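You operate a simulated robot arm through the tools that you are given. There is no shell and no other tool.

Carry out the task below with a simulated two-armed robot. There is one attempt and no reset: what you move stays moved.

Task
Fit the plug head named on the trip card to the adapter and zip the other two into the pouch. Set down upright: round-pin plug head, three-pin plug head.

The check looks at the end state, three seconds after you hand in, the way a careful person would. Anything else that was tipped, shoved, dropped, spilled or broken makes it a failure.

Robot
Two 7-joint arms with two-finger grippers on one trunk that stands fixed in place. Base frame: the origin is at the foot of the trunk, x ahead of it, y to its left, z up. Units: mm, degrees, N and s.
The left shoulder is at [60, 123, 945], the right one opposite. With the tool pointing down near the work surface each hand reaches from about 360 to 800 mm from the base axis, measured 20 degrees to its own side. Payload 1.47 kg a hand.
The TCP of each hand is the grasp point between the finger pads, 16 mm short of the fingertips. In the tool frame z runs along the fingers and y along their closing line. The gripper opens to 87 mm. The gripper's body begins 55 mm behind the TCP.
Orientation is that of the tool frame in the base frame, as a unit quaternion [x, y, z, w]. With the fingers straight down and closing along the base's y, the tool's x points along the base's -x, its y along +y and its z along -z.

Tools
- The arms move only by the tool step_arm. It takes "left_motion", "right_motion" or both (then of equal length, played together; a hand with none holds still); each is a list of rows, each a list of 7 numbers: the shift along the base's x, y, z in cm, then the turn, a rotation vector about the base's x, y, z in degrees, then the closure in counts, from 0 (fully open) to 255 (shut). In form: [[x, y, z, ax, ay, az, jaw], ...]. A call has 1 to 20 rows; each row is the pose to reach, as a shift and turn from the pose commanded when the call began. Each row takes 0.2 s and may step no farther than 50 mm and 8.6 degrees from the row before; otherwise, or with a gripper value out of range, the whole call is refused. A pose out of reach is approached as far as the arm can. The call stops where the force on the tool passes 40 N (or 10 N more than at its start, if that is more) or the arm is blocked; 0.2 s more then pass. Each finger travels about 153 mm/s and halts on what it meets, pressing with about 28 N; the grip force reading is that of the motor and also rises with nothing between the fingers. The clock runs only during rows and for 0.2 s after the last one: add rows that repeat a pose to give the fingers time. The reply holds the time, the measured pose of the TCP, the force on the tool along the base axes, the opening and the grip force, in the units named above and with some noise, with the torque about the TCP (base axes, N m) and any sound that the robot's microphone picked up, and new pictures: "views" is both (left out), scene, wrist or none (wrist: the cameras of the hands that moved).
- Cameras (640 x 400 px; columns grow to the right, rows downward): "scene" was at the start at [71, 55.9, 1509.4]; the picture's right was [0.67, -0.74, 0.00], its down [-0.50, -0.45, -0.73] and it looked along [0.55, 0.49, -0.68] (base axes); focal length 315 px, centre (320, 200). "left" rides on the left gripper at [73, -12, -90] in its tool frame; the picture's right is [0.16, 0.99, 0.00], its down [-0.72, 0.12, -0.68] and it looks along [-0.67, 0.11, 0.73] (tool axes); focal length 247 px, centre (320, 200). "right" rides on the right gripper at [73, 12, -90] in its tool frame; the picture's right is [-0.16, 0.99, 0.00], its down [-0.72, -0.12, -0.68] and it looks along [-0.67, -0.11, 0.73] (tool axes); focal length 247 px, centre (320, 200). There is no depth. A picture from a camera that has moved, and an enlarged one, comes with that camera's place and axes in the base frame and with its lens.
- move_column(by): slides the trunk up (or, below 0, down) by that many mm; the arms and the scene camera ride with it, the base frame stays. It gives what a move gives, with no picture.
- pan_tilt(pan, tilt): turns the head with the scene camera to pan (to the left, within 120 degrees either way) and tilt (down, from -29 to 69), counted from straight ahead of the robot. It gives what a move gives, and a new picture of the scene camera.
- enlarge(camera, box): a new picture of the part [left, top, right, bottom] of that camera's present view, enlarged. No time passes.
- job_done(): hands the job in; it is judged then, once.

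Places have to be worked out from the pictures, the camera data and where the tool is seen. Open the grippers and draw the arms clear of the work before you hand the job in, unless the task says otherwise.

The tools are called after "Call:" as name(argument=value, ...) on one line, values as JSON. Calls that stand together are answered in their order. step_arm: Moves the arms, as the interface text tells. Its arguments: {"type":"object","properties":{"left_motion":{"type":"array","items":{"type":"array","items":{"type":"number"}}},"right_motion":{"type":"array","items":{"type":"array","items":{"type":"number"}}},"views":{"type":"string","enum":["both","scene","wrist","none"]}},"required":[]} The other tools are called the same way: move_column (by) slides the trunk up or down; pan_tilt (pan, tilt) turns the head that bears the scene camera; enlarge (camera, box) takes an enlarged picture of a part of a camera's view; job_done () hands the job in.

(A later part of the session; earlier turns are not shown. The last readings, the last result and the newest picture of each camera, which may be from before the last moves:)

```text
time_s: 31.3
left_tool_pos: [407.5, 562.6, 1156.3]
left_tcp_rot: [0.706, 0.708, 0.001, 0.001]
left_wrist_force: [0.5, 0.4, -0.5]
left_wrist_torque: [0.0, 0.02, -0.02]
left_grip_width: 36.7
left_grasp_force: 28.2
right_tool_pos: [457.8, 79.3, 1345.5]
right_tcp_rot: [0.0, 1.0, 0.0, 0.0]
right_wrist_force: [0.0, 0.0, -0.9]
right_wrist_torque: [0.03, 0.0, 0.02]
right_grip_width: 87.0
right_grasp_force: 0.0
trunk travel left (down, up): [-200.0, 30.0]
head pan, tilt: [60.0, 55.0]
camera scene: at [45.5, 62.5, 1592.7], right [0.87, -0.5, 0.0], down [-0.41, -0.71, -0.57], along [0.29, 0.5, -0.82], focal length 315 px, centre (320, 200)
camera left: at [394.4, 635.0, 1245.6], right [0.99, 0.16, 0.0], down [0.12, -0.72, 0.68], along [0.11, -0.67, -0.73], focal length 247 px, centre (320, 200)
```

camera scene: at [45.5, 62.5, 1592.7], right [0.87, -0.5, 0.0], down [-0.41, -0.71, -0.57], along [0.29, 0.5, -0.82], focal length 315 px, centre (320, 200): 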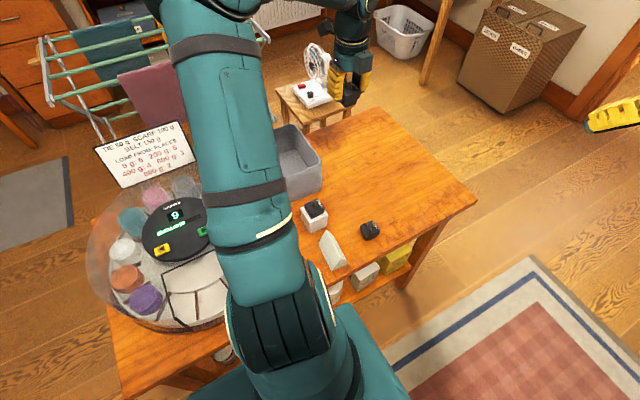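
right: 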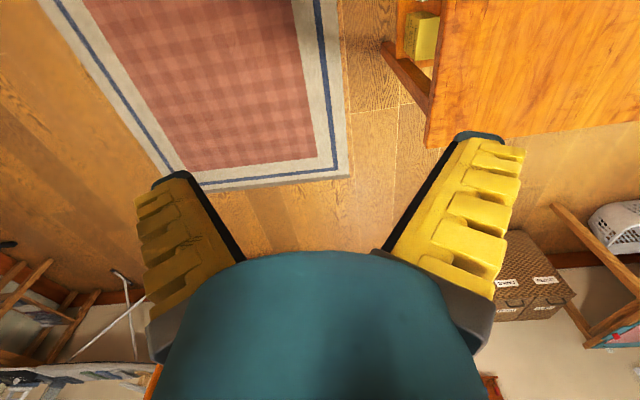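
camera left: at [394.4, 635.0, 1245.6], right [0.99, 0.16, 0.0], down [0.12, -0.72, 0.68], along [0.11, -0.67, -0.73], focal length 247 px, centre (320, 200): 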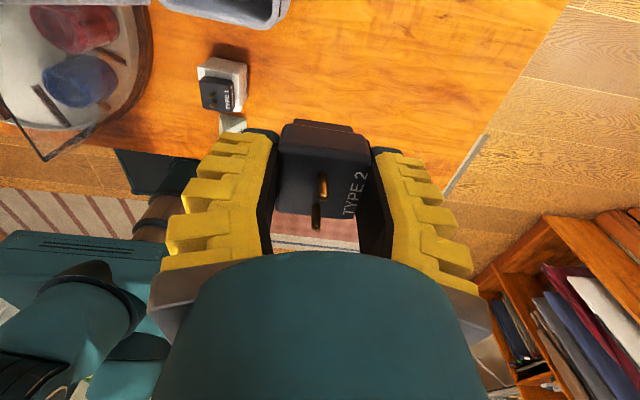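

The elbow stays high in this yaw. I'll move over the far half of the pouch at about (297, 700, 1060), well above the rim.

Call:
step_arm(left_motion=[[-1.5, 3, -1.5, 0, 0, 0, 200], [-3, 6, -3, 0, 0, 0, 200], [-5, 9, -4.5, 0, 0, 0, 200], [-7, 12, -6, 0, 0, 0, 200], [-9, 13.5, -7.5, 0, 0, 0, 200], [-11, 13.8, -9, 0, 0, 0, 200]])

Call:
enlarge(camera="scene", box=[200, 40, 360, 220])

```text
time_s: 32.7
left_tool_pos: [297.5, 700.4, 1064.9]
left_tcp_rot: [0.706, 0.708, 0.001, 0.0]
left_wrist_force: [0.3, 0.4, -1.0]
left_wrist_torque: [0.0, -0.04, 0.01]
left_grip_width: 36.4
left_grasp_force: 27.6
right_tool_pos: [457.7, 80.1, 1345.7]
right_tcp_rot: [0.0, 1.0, 0.001, 0.0]
right_wrist_force: [-1.0, 0.2, -1.2]
right_wrist_torque: [-0.01, -0.02, 0.0]
right_grip_width: 86.9
right_grasp_force: 0.1
trunk travel left (down, up): [-200.0, 30.0]
head pan, tilt: [60.0, 55.0]
camera scene: at [45.0, 63.1, 1592.7], right [0.87, -0.5, 0.0], down [-0.41, -0.71, -0.57], along [0.29, 0.5, -0.82], focal length 315 px, centre (320, 200)
camera left: at [283.6, 773.4, 1154.9], right [0.99, 0.16, 0.0], down [0.12, -0.72, 0.68], along [0.11, -0.67, -0.73], focal length 247 px, centre (320, 200)
```

scene: 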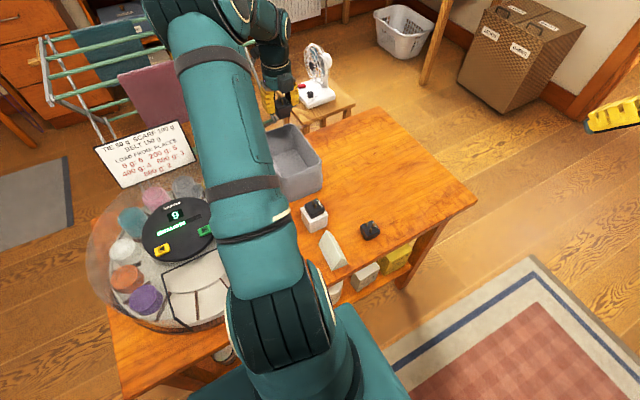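
left: 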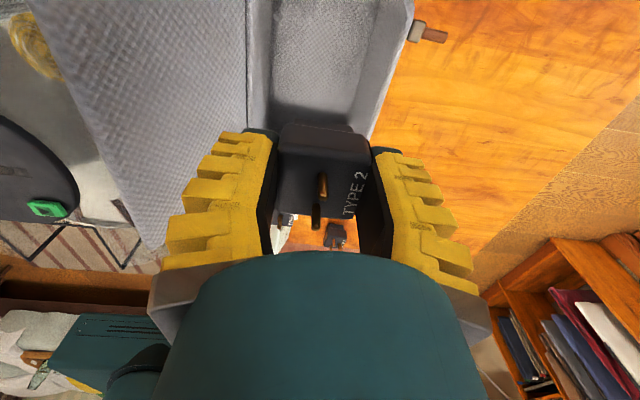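

```text
2.22 times, centred on (280, 130) of scene
camera zoom: at [45.0, 63.1, 1592.7], right [0.87, -0.5, 0.0], down [-0.41, -0.71, -0.57], along [0.29, 0.5, -0.82], focal length 699 px, centre (409, 356)
```

zoom: 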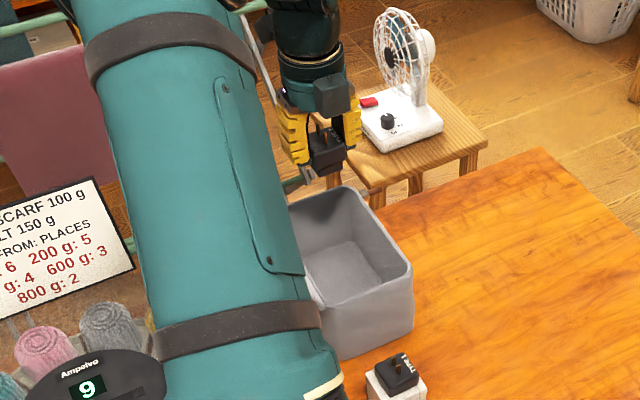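

The hand is centred over the far half with no reach problem, and the pouch interior spans x≈235–355. I'll lower in stages, checking clearance.

Call:
step_arm(left_motion=[[0, 0, -3, 0, 0, 0, 200], [0, 0, -6, 0, 0, 0, 200], [0, 0, -9, 0, 0, 0, 200], [0, 0, -12, 0, 0, 0, 200], [0, 0, -15, 0, 0, 0, 200], [0, 0, -15.5, 0, 0, 0, 200]])

Call:
enlarge(camera="scene", box=[200, 40, 360, 220])

Call:
enlarge(camera="left", box=[200, 0, 440, 260])

```text
time_s: 34.1
left_tool_pos: [296.2, 699.7, 910.5]
left_tcp_rot: [0.706, 0.708, 0.001, -0.001]
left_wrist_force: [-0.6, 0.1, -0.9]
left_wrist_torque: [-0.01, -0.03, 0.0]
left_grip_width: 36.3
left_grasp_force: 28.2
right_tool_pos: [458.1, 80.3, 1346.1]
right_tcp_rot: [0.0, 1.0, 0.0, 0.001]
right_wrist_force: [-0.6, -0.5, -0.3]
right_wrist_torque: [0.01, 0.0, -0.02]
right_grip_width: 87.0
right_grasp_force: 0.0
trunk travel left (down, up): [-200.0, 30.0]
head pan, tilt: [60.0, 55.0]
camera scene: at [45.3, 62.4, 1592.8], right [0.87, -0.5, 0.0], down [-0.41, -0.71, -0.57], along [0.29, 0.5, -0.82], focal length 315 px, centre (320, 200)
camera left: at [284.6, 772.6, 1000.4], right [0.99, 0.16, 0.0], down [0.12, -0.72, 0.68], along [0.11, -0.67, -0.73], focal length 247 px, centre (320, 200)
```

scene: 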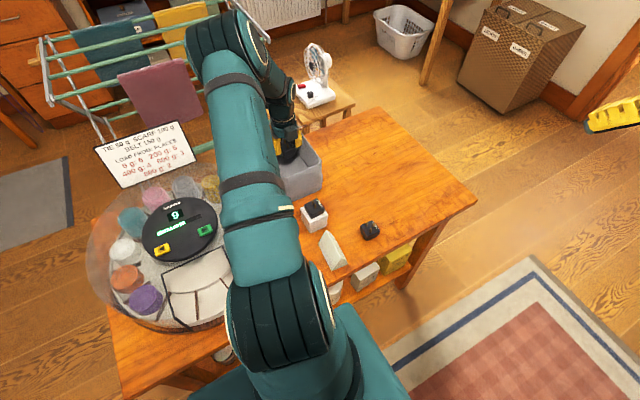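
left: 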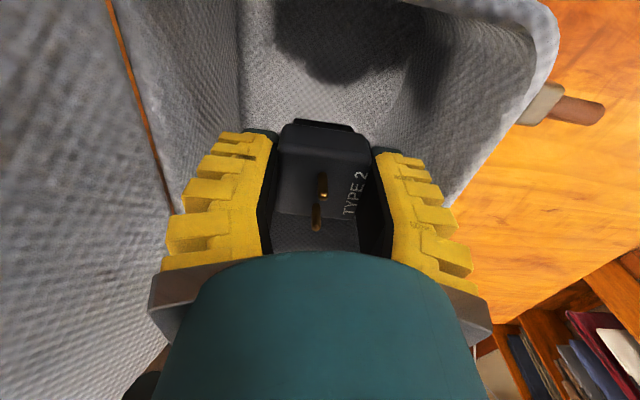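

```text
2.22 times, centred on (280, 130) of scene
camera zoom: at [45.3, 62.4, 1592.8], right [0.87, -0.5, 0.0], down [-0.41, -0.71, -0.57], along [0.29, 0.5, -0.82], focal length 699 px, centre (409, 356)
```

zoom: 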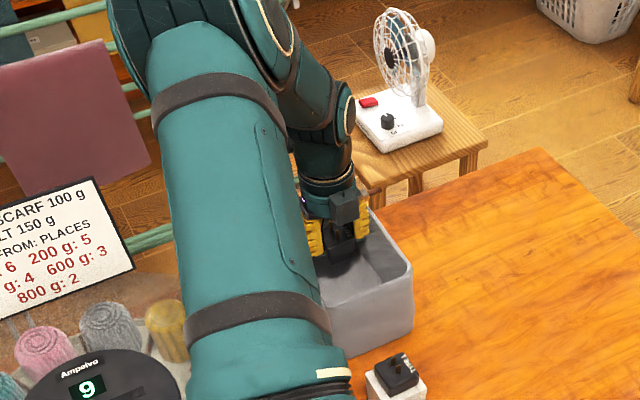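

```text
1.54 times, centred on (320, 130) of left
camera zoom: at [284.6, 772.6, 1000.4], right [0.99, 0.16, 0.0], down [0.12, -0.72, 0.68], along [0.11, -0.67, -0.73], focal length 380 px, centre (320, 308)
```

zoom: 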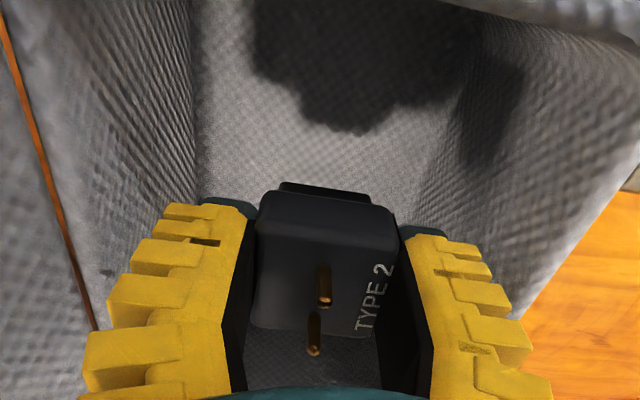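

Clearances look good on all sides. I'll go down to TCP z≈850, then feel for the pouch floor in small steps.

Call:
step_arm(left_motion=[[0, 0, -3, 0, 0, 0, 200], [0, 0, -5, 0, 0, 0, 200], [0, 0, -6, 0, 0, 0, 200], [0, 0, -6.2, 0, 0, 0, 200], [0, 0, -6.4, 0, 0, 0, 200], [0, 0, -6.5, 0, 0, 0, 200]])

Call:
enlarge(camera="left", box=[200, 0, 440, 260])

Call:
enlarge(camera="scene", box=[200, 40, 360, 220])

```text
time_s: 35.5
left_tool_pos: [297.0, 700.5, 846.2]
left_tcp_rot: [0.706, 0.708, 0.001, 0.0]
left_wrist_force: [-0.4, -1.5, 4.6]
left_wrist_torque: [0.05, 0.04, 0.01]
left_grip_width: 37.0
left_grasp_force: 28.3
right_tool_pos: [457.4, 78.7, 1346.0]
right_tcp_rot: [0.0, 1.0, 0.0, 0.0]
right_wrist_force: [-0.6, -0.2, 0.4]
right_wrist_torque: [0.04, -0.01, 0.01]
right_grip_width: 86.9
right_grasp_force: 0.1
trunk travel left (down, up): [-200.0, 30.0]
head pan, tilt: [60.0, 55.0]
camera scene: at [45.2, 62.2, 1592.8], right [0.87, -0.5, 0.0], down [-0.41, -0.71, -0.57], along [0.29, 0.5, -0.82], focal length 315 px, centre (320, 200)
camera left: at [284.5, 773.3, 936.1], right [0.99, 0.16, 0.0], down [0.12, -0.72, 0.68], along [0.11, -0.67, -0.73], focal length 247 px, centre (320, 200)
```

scene: 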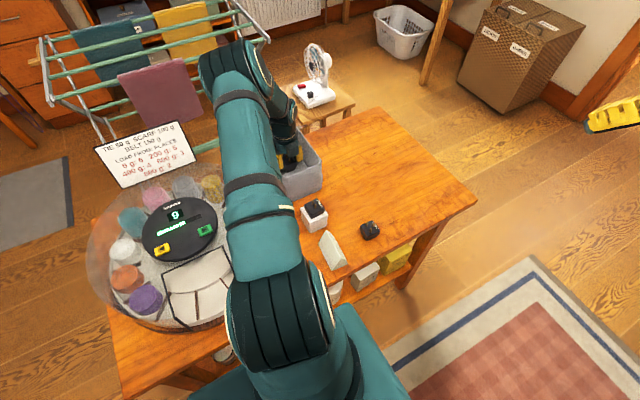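
left: 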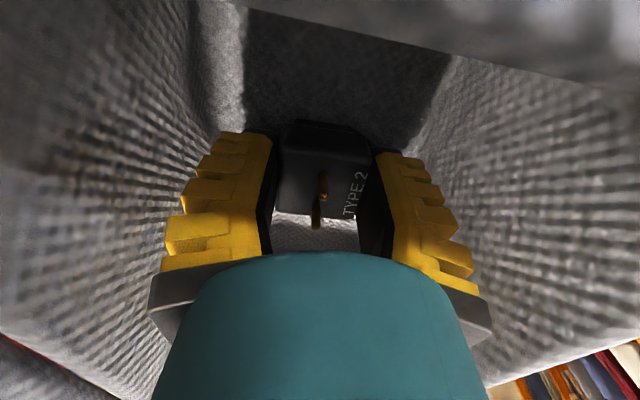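

```text
1.54 times, centred on (320, 130) of left
camera zoom: at [284.5, 773.3, 936.1], right [0.99, 0.16, 0.0], down [0.12, -0.72, 0.68], along [0.11, -0.67, -0.73], focal length 380 px, centre (320, 308)
```

zoom: 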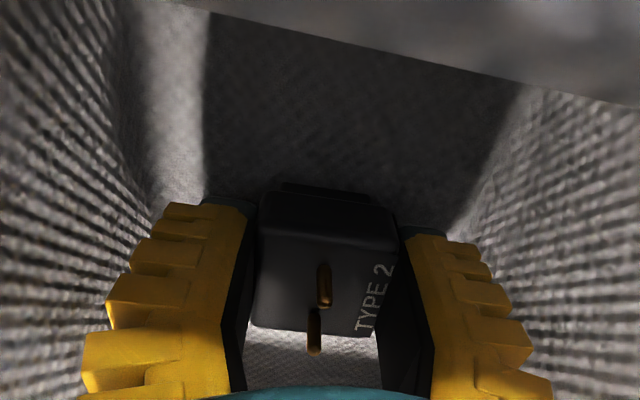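

```text
2.22 times, centred on (280, 130) of scene
camera zoom: at [45.2, 62.2, 1592.8], right [0.87, -0.5, 0.0], down [-0.41, -0.71, -0.57], along [0.29, 0.5, -0.82], focal length 699 px, centre (409, 356)
```

zoom: 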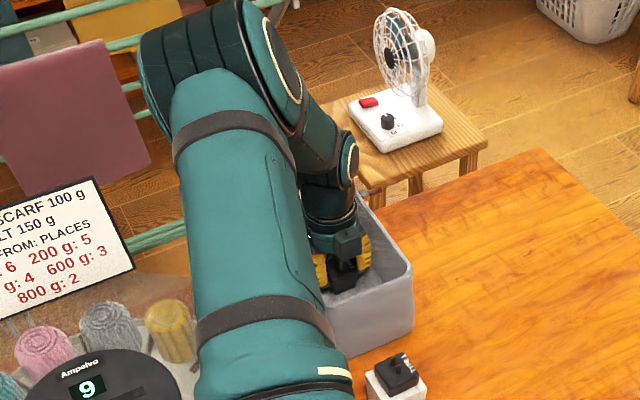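

There's 4.6 N of upward force at TCP z=846, so the plug is just touching the pouch floor. I'll settle 1 mm more, open partway and rise straight out.

Call:
step_arm(left_motion=[[0, 0, -0.1, 0, 0, 0, 200], [0, 0, -0.1, 0, 0, 0, 170], [0, 0, -0.1, 0, 0, 0, 150], [0, 0, -0.1, 0, 0, 0, 125], [0, 0, -0.1, 0, 0, 0, 125]])

Call:
enlarge(camera="left", box=[200, 0, 440, 260])

```text
time_s: 36.7
left_tool_pos: [297.4, 700.4, 844.2]
left_tcp_rot: [0.707, 0.708, 0.0, 0.0]
left_wrist_force: [-0.5, 0.1, -0.3]
left_wrist_torque: [-0.02, -0.01, -0.04]
left_grip_width: 50.2
left_grasp_force: 4.0
right_tool_pos: [457.9, 80.1, 1346.0]
right_tcp_rot: [0.0, 1.0, 0.001, 0.0]
right_wrist_force: [0.2, 0.8, 0.8]
right_wrist_torque: [-0.01, 0.0, 0.0]
right_grip_width: 86.9
right_grasp_force: 0.2
trunk travel left (down, up): [-200.0, 30.0]
head pan, tilt: [60.0, 55.0]
camera scene: at [45.5, 62.9, 1592.7], right [0.87, -0.5, 0.0], down [-0.41, -0.71, -0.57], along [0.29, 0.5, -0.82], focal length 315 px, centre (320, 200)
camera left: at [284.4, 773.1, 934.0], right [0.99, 0.16, 0.0], down [0.12, -0.72, 0.68], along [0.11, -0.67, -0.73], focal length 247 px, centre (320, 200)
```

scene: 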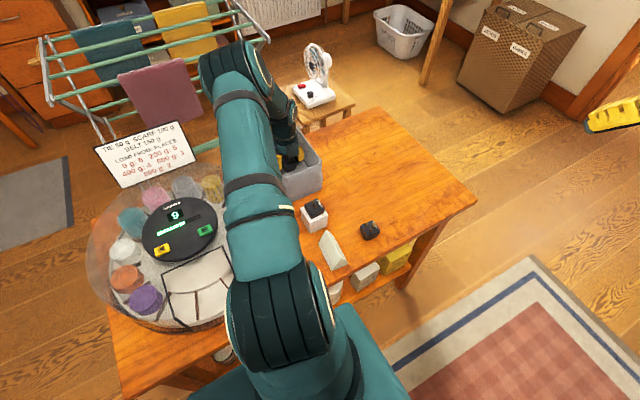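
left: 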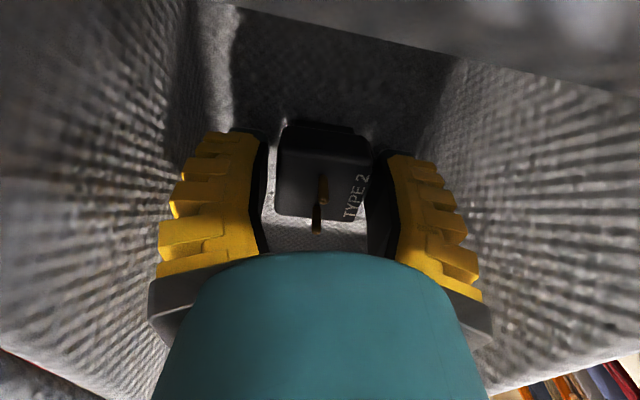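

```text
1.54 times, centred on (320, 130) of left
camera zoom: at [284.4, 773.1, 934.0], right [0.99, 0.16, 0.0], down [0.12, -0.72, 0.68], along [0.11, -0.67, -0.73], focal length 380 px, centre (320, 308)
```

zoom: 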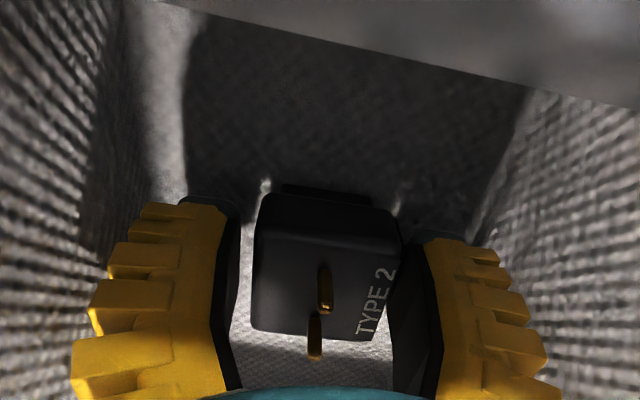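

The fingers are clear of the plug, and it stands upright on the pouch floor. I'll lift straight out.

Call:
step_arm(left_motion=[[0, 0, 2, 0, 0, 0, 125], [0, 0, 5, 0, 0, 0, 125], [0, 0, 9, 0, 0, 0, 125], [0, 0, 13, 0, 0, 0, 125], [0, 0, 17, 0, 0, 0, 125], [0, 0, 20, 0, 0, 0, 125]])

Call:
enlarge(camera="left", box=[200, 0, 440, 260])

```text
time_s: 38.1
left_tool_pos: [297.6, 699.9, 1045.0]
left_tcp_rot: [0.706, 0.708, 0.001, 0.001]
left_wrist_force: [-0.5, -0.3, -0.6]
left_wrist_torque: [0.01, 0.03, 0.0]
left_grip_width: 49.9
left_grasp_force: 4.2
right_tool_pos: [457.5, 79.7, 1344.8]
right_tcp_rot: [0.0, 1.0, 0.001, -0.001]
right_wrist_force: [-1.1, -0.2, 0.3]
right_wrist_torque: [0.07, -0.02, -0.04]
right_grip_width: 87.0
right_grasp_force: 0.0
trunk travel left (down, up): [-200.0, 30.0]
head pan, tilt: [60.0, 55.0]
camera scene: at [45.2, 62.2, 1592.8], right [0.87, -0.5, 0.0], down [-0.41, -0.71, -0.57], along [0.29, 0.5, -0.82], focal length 315 px, centre (320, 200)
camera left: at [284.8, 772.5, 1134.9], right [0.99, 0.16, 0.0], down [0.12, -0.72, 0.68], along [0.11, -0.67, -0.73], focal length 247 px, centre (320, 200)
```

scene: 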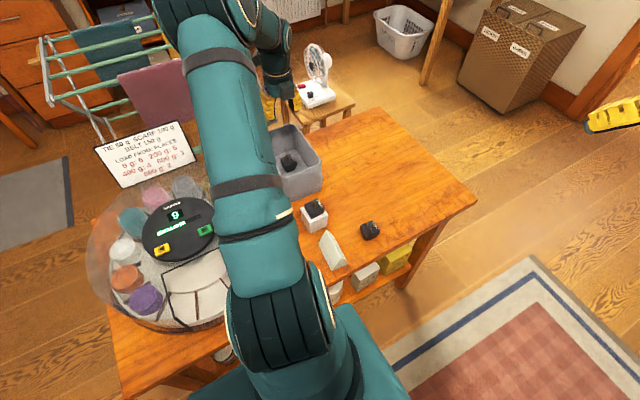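
left: 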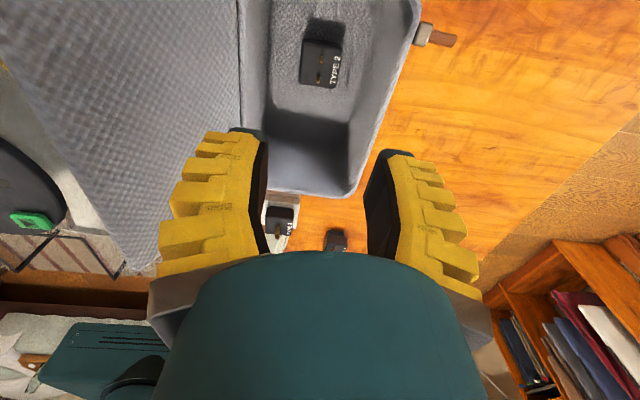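

```text
1.54 times, centred on (320, 130) of left
camera zoom: at [284.8, 772.5, 1134.9], right [0.99, 0.16, 0.0], down [0.12, -0.72, 0.68], along [0.11, -0.67, -0.73], focal length 380 px, centre (320, 308)
```

zoom: 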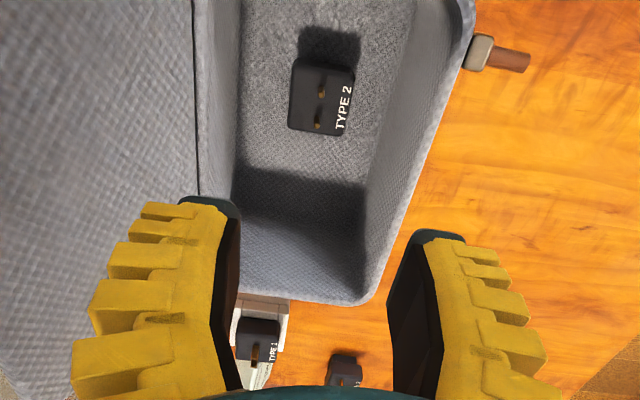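

Type 2 stands upright in the far half of the pouch. I'll now go to Type 3 near (383, 374), staying high.

Call:
step_arm(left_motion=[[1.5, -3.6, 0, 0, 0, 0, 80], [3, -7.4, 0, 0, 0, 0, 80], [4.5, -11.2, 0, 0, 0, 0, 80], [6, -15, 0, 0, 0, 0, 80], [7, -19, 0, 0, 0, 0, 80], [7.8, -23, 0, 0, 0, 0, 80], [8.5, -27, -2, 0, 0, 0, 80], [8.5, -30.5, -4, 0, 0, 0, 80], [8.5, -32.6, -8, 0, 0, 0, 80], [8.5, -32.6, -11, 0, 0, 0, 80], [8.5, -32.6, -12, 0, 0, 0, 80]])

Call:
enlarge(camera="left", box=[240, 40, 400, 220])

Call:
enlarge(camera="scene", box=[330, 190, 410, 260])

```text
time_s: 40.5
left_tool_pos: [383.3, 375.4, 924.5]
left_tcp_rot: [0.707, 0.708, -0.001, 0.0]
left_wrist_force: [0.7, -0.1, -0.3]
left_wrist_torque: [0.0, 0.04, -0.03]
left_grip_width: 64.2
left_grasp_force: 3.7
right_tool_pos: [457.9, 78.5, 1345.8]
right_tcp_rot: [0.0, 1.0, 0.0, 0.0]
right_wrist_force: [0.2, -0.2, -0.1]
right_wrist_torque: [-0.02, 0.03, 0.02]
right_grip_width: 86.9
right_grasp_force: 0.0
trunk travel left (down, up): [-200.0, 30.0]
head pan, tilt: [60.0, 55.0]
camera scene: at [45.8, 62.8, 1592.7], right [0.87, -0.5, 0.0], down [-0.41, -0.71, -0.57], along [0.29, 0.5, -0.82], focal length 315 px, centre (320, 200)
camera left: at [369.9, 447.1, 1014.6], right [0.99, 0.16, 0.0], down [0.12, -0.72, 0.68], along [0.11, -0.67, -0.73], focal length 247 px, centre (320, 200)
```

scene: 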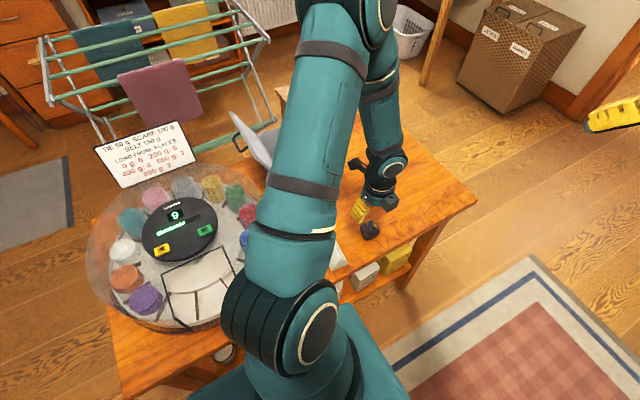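
left: 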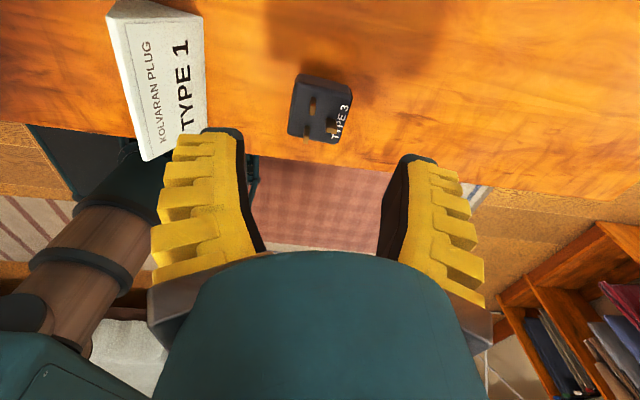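

```text
2.22 times, centred on (320, 130) of left
camera zoom: at [369.9, 447.1, 1014.6], right [0.99, 0.16, 0.0], down [0.12, -0.72, 0.68], along [0.11, -0.67, -0.73], focal length 549 px, centre (320, 356)
```

zoom: 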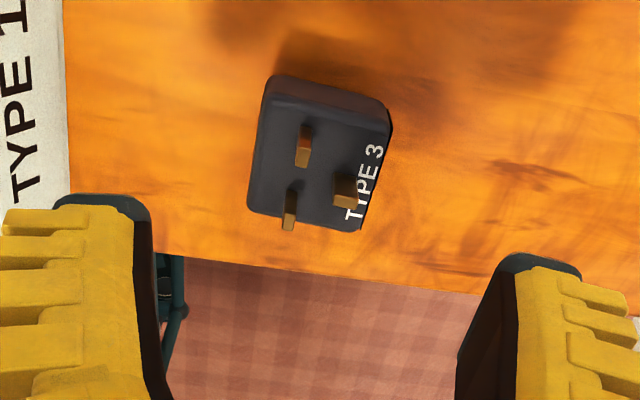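

```text
5.71 times, centred on (370, 225) of scene
camera zoom: at [45.8, 62.8, 1592.7], right [0.87, -0.5, 0.0], down [-0.41, -0.71, -0.57], along [0.29, 0.5, -0.82], focal length 1798 px, centre (34, 57)
```

zoom: 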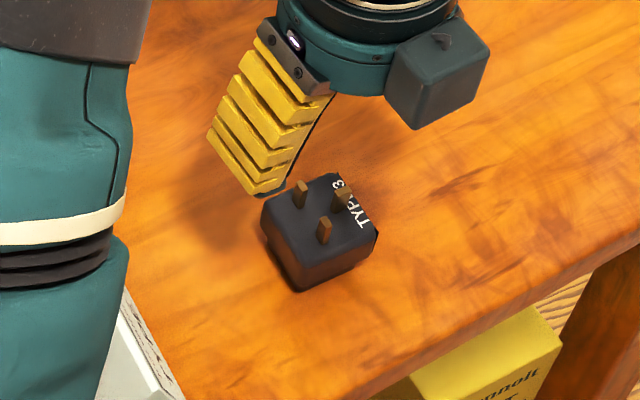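

Type 3 is at about (382, 368.5) with roughly -3° of yaw. I'll match that, lower to the same grasp height and close.

Call:
step_arm(left_motion=[[-0.1, -0.6, -3, 0, 0, -3, 80], [-0.1, -0.6, -6, 0, 0, -3, 80], [-0.1, -0.6, -8, 0, 0, -3, 80], [-0.1, -0.6, -8.6, 0, 0, -3, 80], [-0.1, -0.6, -8.6, 0, 0, -3, 80]])

Call:
enlarge(camera="left", box=[220, 80, 420, 260])

Call:
enlarge(camera="scene", box=[340, 190, 400, 250])

```text
time_s: 41.7
left_tool_pos: [382.4, 369.2, 838.5]
left_tcp_rot: [0.725, 0.689, 0.0, 0.001]
left_wrist_force: [0.2, 0.6, -0.3]
left_wrist_torque: [-0.01, 0.02, -0.01]
left_grip_width: 64.1
left_grasp_force: 2.9
right_tool_pos: [458.3, 79.4, 1345.9]
right_tcp_rot: [-0.001, 1.0, 0.0, 0.001]
right_wrist_force: [0.1, 0.2, -0.2]
right_wrist_torque: [0.03, 0.01, -0.02]
right_grip_width: 87.1
right_grasp_force: 0.1
trunk travel left (down, up): [-200.0, 30.0]
head pan, tilt: [60.0, 55.0]
camera scene: at [45.5, 62.6, 1592.8], right [0.87, -0.5, 0.0], down [-0.41, -0.71, -0.57], along [0.29, 0.5, -0.82], focal length 315 px, centre (320, 200)
camera left: at [372.9, 441.9, 928.5], right [0.99, 0.11, 0.0], down [0.08, -0.73, 0.68], along [0.07, -0.68, -0.73], focal length 247 px, centre (320, 200)
```

scene: 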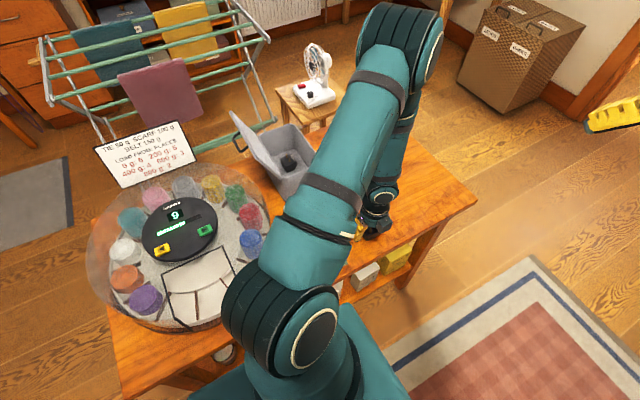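
left: 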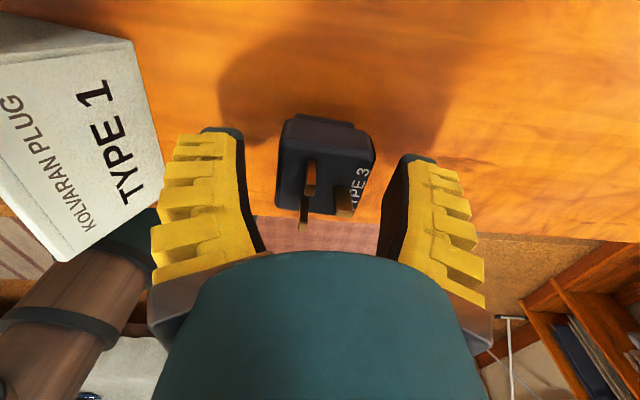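

```text
2.22 times, centred on (320, 170) of left
camera zoom: at [372.9, 441.9, 928.5], right [0.99, 0.11, 0.0], down [0.08, -0.73, 0.68], along [0.07, -0.68, -0.73], focal length 549 px, centre (320, 267)
```

zoom: 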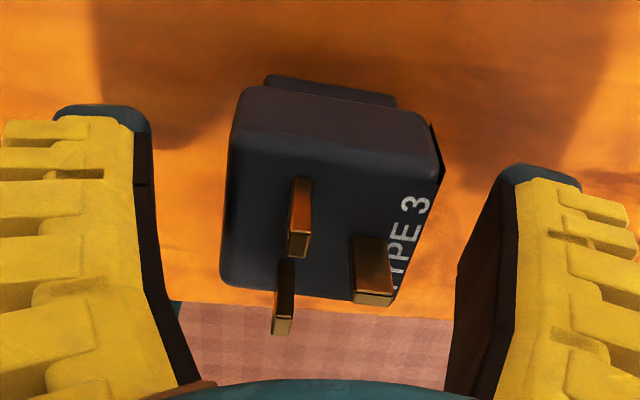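

```text
6.67 times, centred on (370, 220) of scene
camera zoom: at [45.5, 62.6, 1592.8], right [0.87, -0.5, 0.0], down [-0.41, -0.71, -0.57], along [0.29, 0.5, -0.82], focal length 2098 px, centre (-13, 67)
```

zoom: 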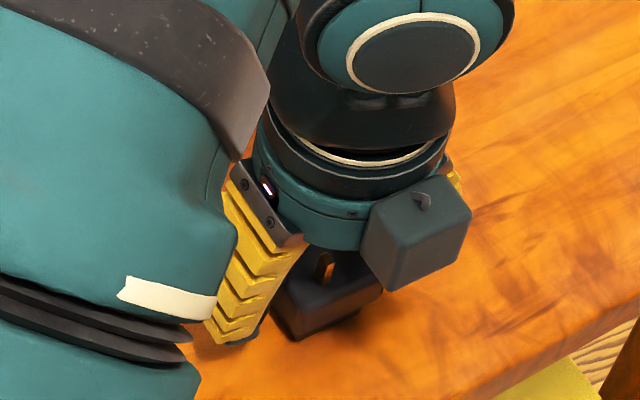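

The plug is centred between the fingers and they clear the card. I'll close, then lift.

Call:
step_arm(left_motion=[[0, 0, 0, 0, 0, 0, 140], [0, 0, 0, 0, 0, 0, 200], [0, 0, 0, 0, 0, 0, 200], [0, 0, 0, 0, 0, 0, 200], [0, 0, 2, 0, 0, 0, 200], [0, 0, 5, 0, 0, 0, 200], [0, 0, 9, 0, 0, 0, 200], [0, 0, 13, 0, 0, 0, 200], [0, 0, 17, 0, 0, 0, 200], [0, 0, 21, 0, 0, 0, 200]])

```text
time_s: 43.9
left_tool_pos: [379.6, 367.3, 1050.3]
left_tcp_rot: [0.725, 0.689, 0.001, 0.001]
left_wrist_force: [0.3, -0.5, -0.8]
left_wrist_torque: [0.02, -0.04, 0.01]
left_grip_width: 36.1
left_grasp_force: 28.3
right_tool_pos: [457.1, 78.7, 1346.2]
right_tcp_rot: [0.0, 1.0, 0.0, 0.0]
right_wrist_force: [0.2, 0.6, 0.6]
right_wrist_torque: [0.01, -0.01, -0.06]
right_grip_width: 87.0
right_grasp_force: 0.0
trunk travel left (down, up): [-200.0, 30.0]
head pan, tilt: [60.0, 55.0]
camera scene: at [44.4, 61.9, 1592.8], right [0.87, -0.5, 0.0], down [-0.41, -0.71, -0.57], along [0.29, 0.5, -0.82], focal length 315 px, centre (320, 200)
camera left: at [371.4, 440.7, 1139.7], right [0.99, 0.11, 0.0], down [0.08, -0.73, 0.68], along [0.07, -0.68, -0.73], focal length 247 px, centre (320, 200)
```

scene: 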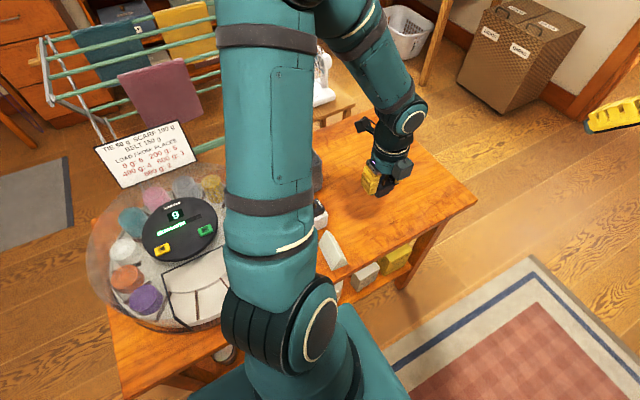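
left: 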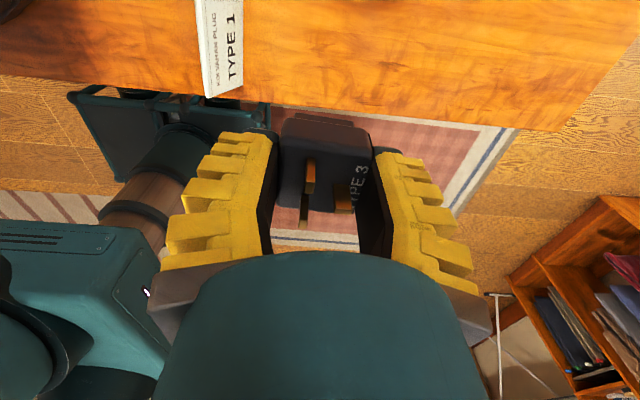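

Type 3 is held at 36 mm. I'll carry it high to the near half of the pouch, (297, 648), undoing the 3° yaw.

Call:
step_arm(left_motion=[[0, 4, 0.5, 0, 0, 0, 200], [0, 8.5, 0.5, 0, 0, 0, 200], [-0.5, 13, 0.5, 0, 0, 1, 200], [-2, 17, 0.5, 0, 0, 2, 200], [-4, 21, 0.5, 0, 0, 3, 200], [-6, 25, 0.5, 0, 0, 3, 200], [-8.3, 28, 0.5, 0, 0, 3, 200], [-8.3, 28, -4, 0, 0, 3, 200], [-8.3, 28, -8, 0, 0, 3, 200], [-8.3, 28, -9, 0, 0, 3, 200]])

Call:
enlarge(camera="left", box=[200, 0, 440, 260])

Call:
enlarge(camera="scene", box=[200, 80, 360, 220])

```text
time_s: 46.1
left_tool_pos: [298.3, 648.0, 958.3]
left_tcp_rot: [0.706, 0.708, 0.0, 0.0]
left_wrist_force: [-1.4, 0.1, -0.3]
left_wrist_torque: [0.01, 0.0, 0.0]
left_grip_width: 36.2
left_grasp_force: 28.0
right_tool_pos: [459.4, 79.7, 1345.2]
right_tcp_rot: [0.0, 1.0, 0.0, 0.0]
right_wrist_force: [0.3, -0.1, 0.0]
right_wrist_torque: [0.0, 0.02, 0.02]
right_grip_width: 87.0
right_grasp_force: 0.0
trunk travel left (down, up): [-200.0, 30.0]
head pan, tilt: [60.0, 55.0]
camera scene: at [45.7, 62.6, 1592.8], right [0.87, -0.5, 0.0], down [-0.41, -0.71, -0.57], along [0.29, 0.5, -0.82], focal length 315 px, centre (320, 200)
camera left: at [285.3, 721.2, 1047.8], right [0.99, 0.16, 0.0], down [0.12, -0.72, 0.68], along [0.11, -0.67, -0.73], focal length 247 px, centre (320, 200)
```

scene: 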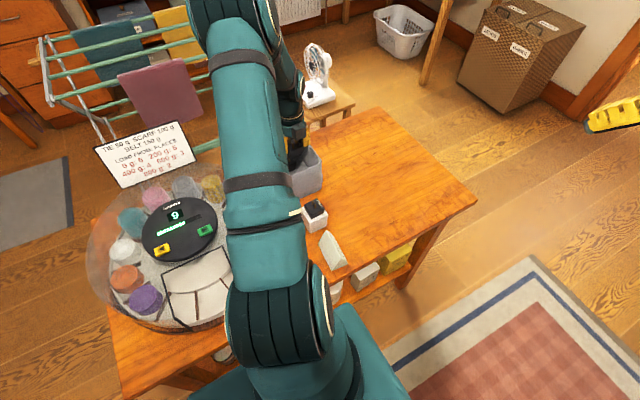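
left: 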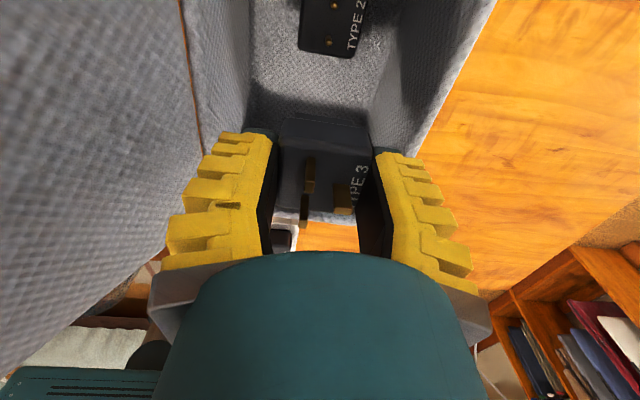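

```text
1.54 times, centred on (320, 130) of left
camera zoom: at [285.3, 721.2, 1047.8], right [0.99, 0.16, 0.0], down [0.12, -0.72, 0.68], along [0.11, -0.67, -0.73], focal length 380 px, centre (320, 308)
```

zoom: 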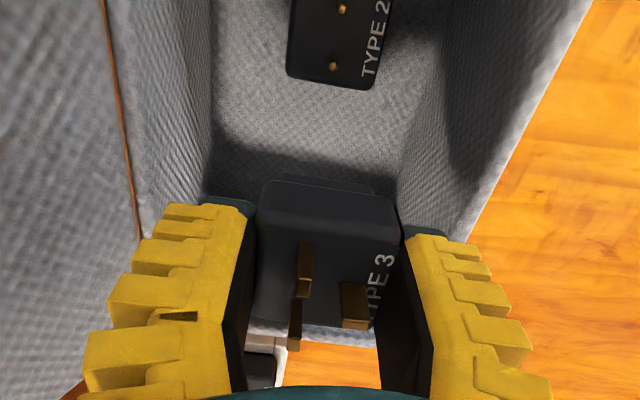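

```text
2.86 times, centred on (280, 150) of scene
camera zoom: at [45.7, 62.6, 1592.8], right [0.87, -0.5, 0.0], down [-0.41, -0.71, -0.57], along [0.29, 0.5, -0.82], focal length 899 px, centre (434, 343)
```

zoom: 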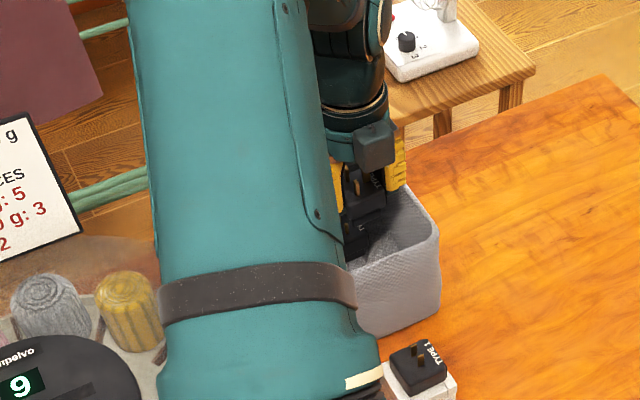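

The drop spot is clear of Type 2 and the near wall. I'll lower to just above the floor and then feel for contact.

Call:
step_arm(left_motion=[[0, 0, -3, 0, 0, 0, 200], [0, 0, -6, 0, 0, 0, 200], [0, 0, -9, 0, 0, 0, 200], [0, 0, -10.3, 0, 0, 0, 200], [0, 0, -10.8, 0, 0, 0, 200], [0, 0, -11, 0, 0, 0, 200], [0, 0, -11.15, 0, 0, 0, 200]])

Call:
enlarge(camera="left", box=[200, 0, 440, 260])

Call:
enlarge(camera="scene", box=[200, 80, 360, 220])

```text
time_s: 47.7
left_tool_pos: [298.1, 648.5, 848.4]
left_tcp_rot: [0.706, 0.708, 0.001, 0.0]
left_wrist_force: [0.1, -1.2, 6.0]
left_wrist_torque: [-0.08, 0.04, -0.02]
left_grip_width: 37.4
left_grasp_force: 28.3
right_tool_pos: [457.9, 79.1, 1345.4]
right_tcp_rot: [0.0, 1.0, 0.0, 0.0]
right_wrist_force: [0.2, -0.1, 0.3]
right_wrist_torque: [-0.01, 0.0, 0.0]
right_grip_width: 87.1
right_grasp_force: 0.0
trunk travel left (down, up): [-200.0, 30.0]
head pan, tilt: [60.0, 55.0]
camera scene: at [45.1, 62.1, 1592.9], right [0.87, -0.5, 0.0], down [-0.41, -0.71, -0.57], along [0.29, 0.5, -0.82], focal length 315 px, centre (320, 200)
camera left: at [285.4, 721.4, 937.6], right [0.99, 0.16, 0.0], down [0.12, -0.72, 0.68], along [0.11, -0.67, -0.73], focal length 247 px, centre (320, 200)
```

scene: 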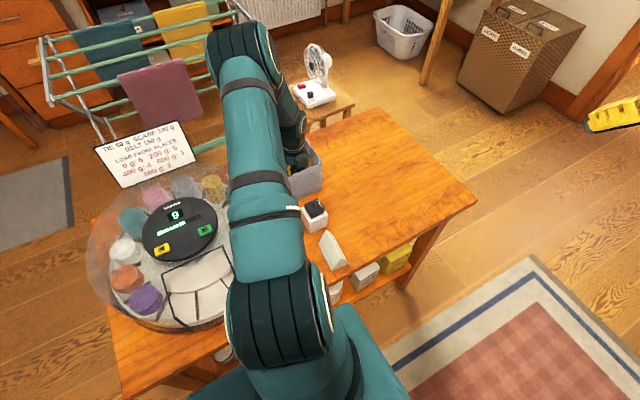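
left: 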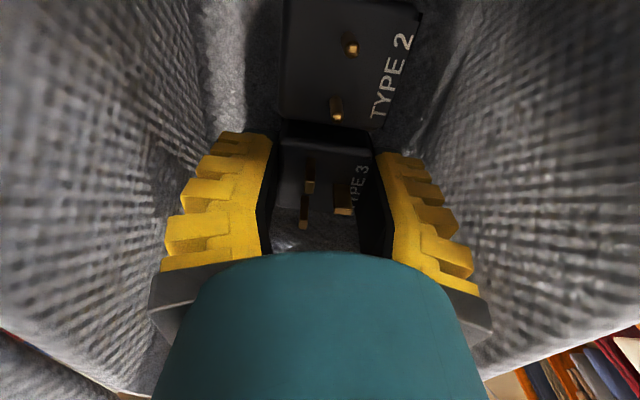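

```text
1.54 times, centred on (320, 130) of left
camera zoom: at [285.4, 721.4, 937.6], right [0.99, 0.16, 0.0], down [0.12, -0.72, 0.68], along [0.11, -0.67, -0.73], focal length 380 px, centre (320, 308)
```

zoom: 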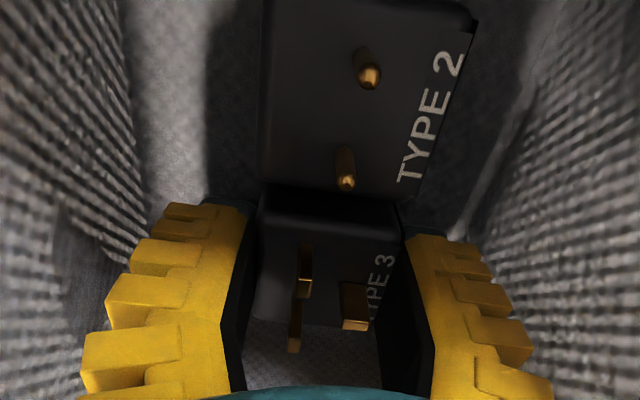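

```text
2.86 times, centred on (280, 150) of scene
camera zoom: at [45.1, 62.1, 1592.9], right [0.87, -0.5, 0.0], down [-0.41, -0.71, -0.57], along [0.29, 0.5, -0.82], focal length 899 px, centre (434, 343)
```

zoom: 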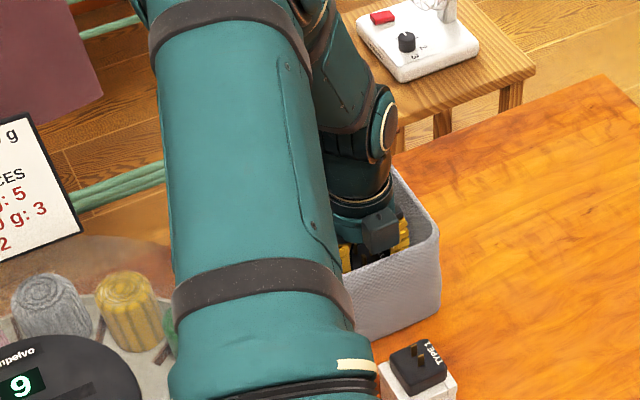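

Contact with the floor reads 6 N and Type 2 hasn't moved. I'll open and rise.

Call:
step_arm(left_motion=[[0, 0, 0, 0, 0, 0, 170], [0, 0, 0, 0, 0, 0, 150], [0, 0, 0, 0, 0, 0, 125], [0, 0, 0, 0, 0, 0, 125], [0, 0, 0, 0, 0, 0, 125]])

Call:
enlarge(camera="left", box=[200, 0, 440, 260])

```text
time_s: 48.9
left_tool_pos: [298.3, 649.6, 846.8]
left_tcp_rot: [0.707, 0.708, 0.0, 0.0]
left_wrist_force: [-0.3, 0.0, -0.4]
left_wrist_torque: [-0.03, -0.01, 0.01]
left_grip_width: 50.1
left_grasp_force: 3.7
right_tool_pos: [457.4, 79.2, 1345.0]
right_tcp_rot: [0.0, 1.0, 0.0, 0.0]
right_wrist_force: [-0.2, 0.4, -0.2]
right_wrist_torque: [0.0, -0.02, -0.02]
right_grip_width: 86.7
right_grasp_force: 0.0
trunk travel left (down, up): [-200.0, 30.0]
head pan, tilt: [60.0, 55.0]
camera scene: at [45.3, 62.7, 1592.7], right [0.87, -0.5, 0.0], down [-0.41, -0.71, -0.57], along [0.29, 0.5, -0.82], focal length 315 px, centre (320, 200)
camera left: at [285.4, 721.4, 936.7], right [0.99, 0.16, 0.0], down [0.12, -0.72, 0.68], along [0.11, -0.67, -0.73], focal length 247 px, centre (320, 200)
```

scene: 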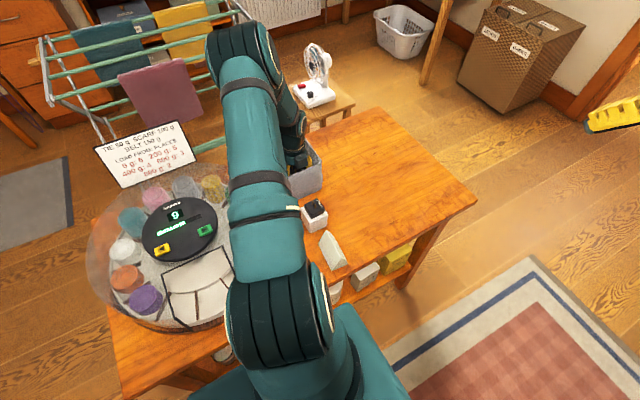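
left: 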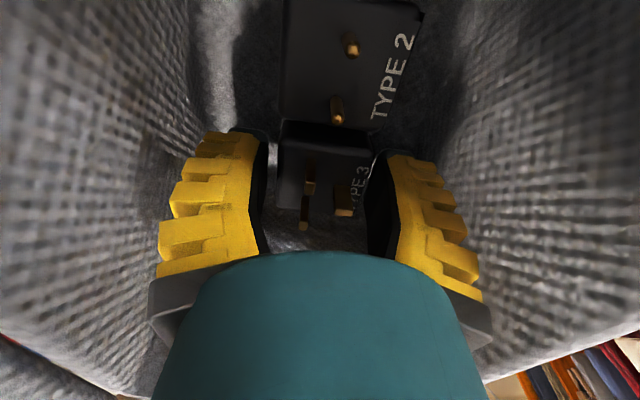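

```text
1.54 times, centred on (320, 130) of left
camera zoom: at [285.4, 721.4, 936.7], right [0.99, 0.16, 0.0], down [0.12, -0.72, 0.68], along [0.11, -0.67, -0.73], focal length 380 px, centre (320, 308)
```

zoom: 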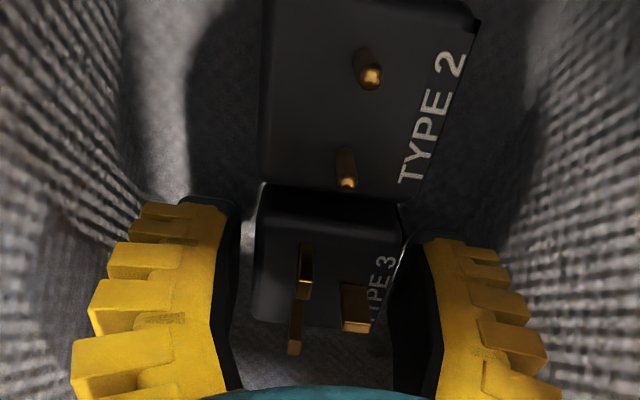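

Type 3 is released and upright beside Type 2. I'll lift straight out and check both.

Call:
step_arm(left_motion=[[0, 0, 2, 0, 0, 0, 125], [0, 0, 5, 0, 0, 0, 125], [0, 0, 9, 0, 0, 0, 125], [0, 0, 13, 0, 0, 0, 125], [0, 0, 17, 0, 0, 0, 125], [0, 0, 21, 0, 0, 0, 125], [0, 0, 25, 0, 0, 0, 125]])

Call:
enlarge(camera="left", box=[160, 0, 480, 260])

```text
time_s: 50.5
left_tool_pos: [298.8, 646.8, 1097.5]
left_tcp_rot: [0.707, 0.707, 0.0, 0.0]
left_wrist_force: [-0.2, -0.5, -0.3]
left_wrist_torque: [0.03, 0.0, 0.0]
left_grip_width: 50.0
left_grasp_force: 3.8
right_tool_pos: [456.9, 79.7, 1345.6]
right_tcp_rot: [-0.001, 1.0, 0.0, 0.0]
right_wrist_force: [0.1, -0.6, -0.4]
right_wrist_torque: [-0.01, 0.03, 0.0]
right_grip_width: 87.0
right_grasp_force: 0.0
trunk travel left (down, up): [-200.0, 30.0]
head pan, tilt: [60.0, 55.0]
camera scene: at [45.0, 61.9, 1592.8], right [0.87, -0.5, 0.0], down [-0.41, -0.71, -0.57], along [0.29, 0.5, -0.82], focal length 315 px, centre (320, 200)
camera left: at [284.9, 720.0, 1187.1], right [0.99, 0.16, 0.0], down [0.12, -0.72, 0.68], along [0.11, -0.67, -0.73], focal length 247 px, centre (320, 200)
```

scene: 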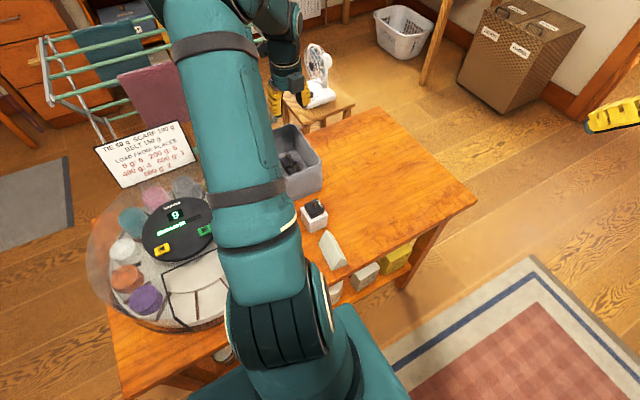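
left: 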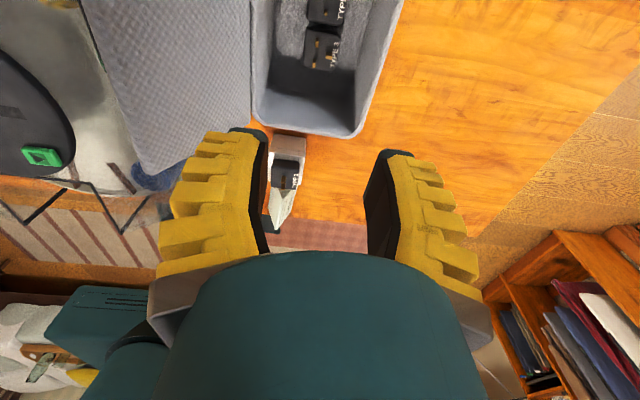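

```text
1.54 times, centred on (320, 130) of left
camera zoom: at [284.9, 720.0, 1187.1], right [0.99, 0.16, 0.0], down [0.12, -0.72, 0.68], along [0.11, -0.67, -0.73], focal length 380 px, centre (320, 308)
```

zoom: 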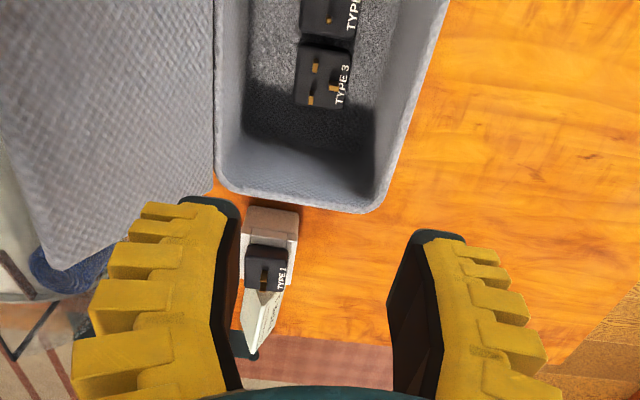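

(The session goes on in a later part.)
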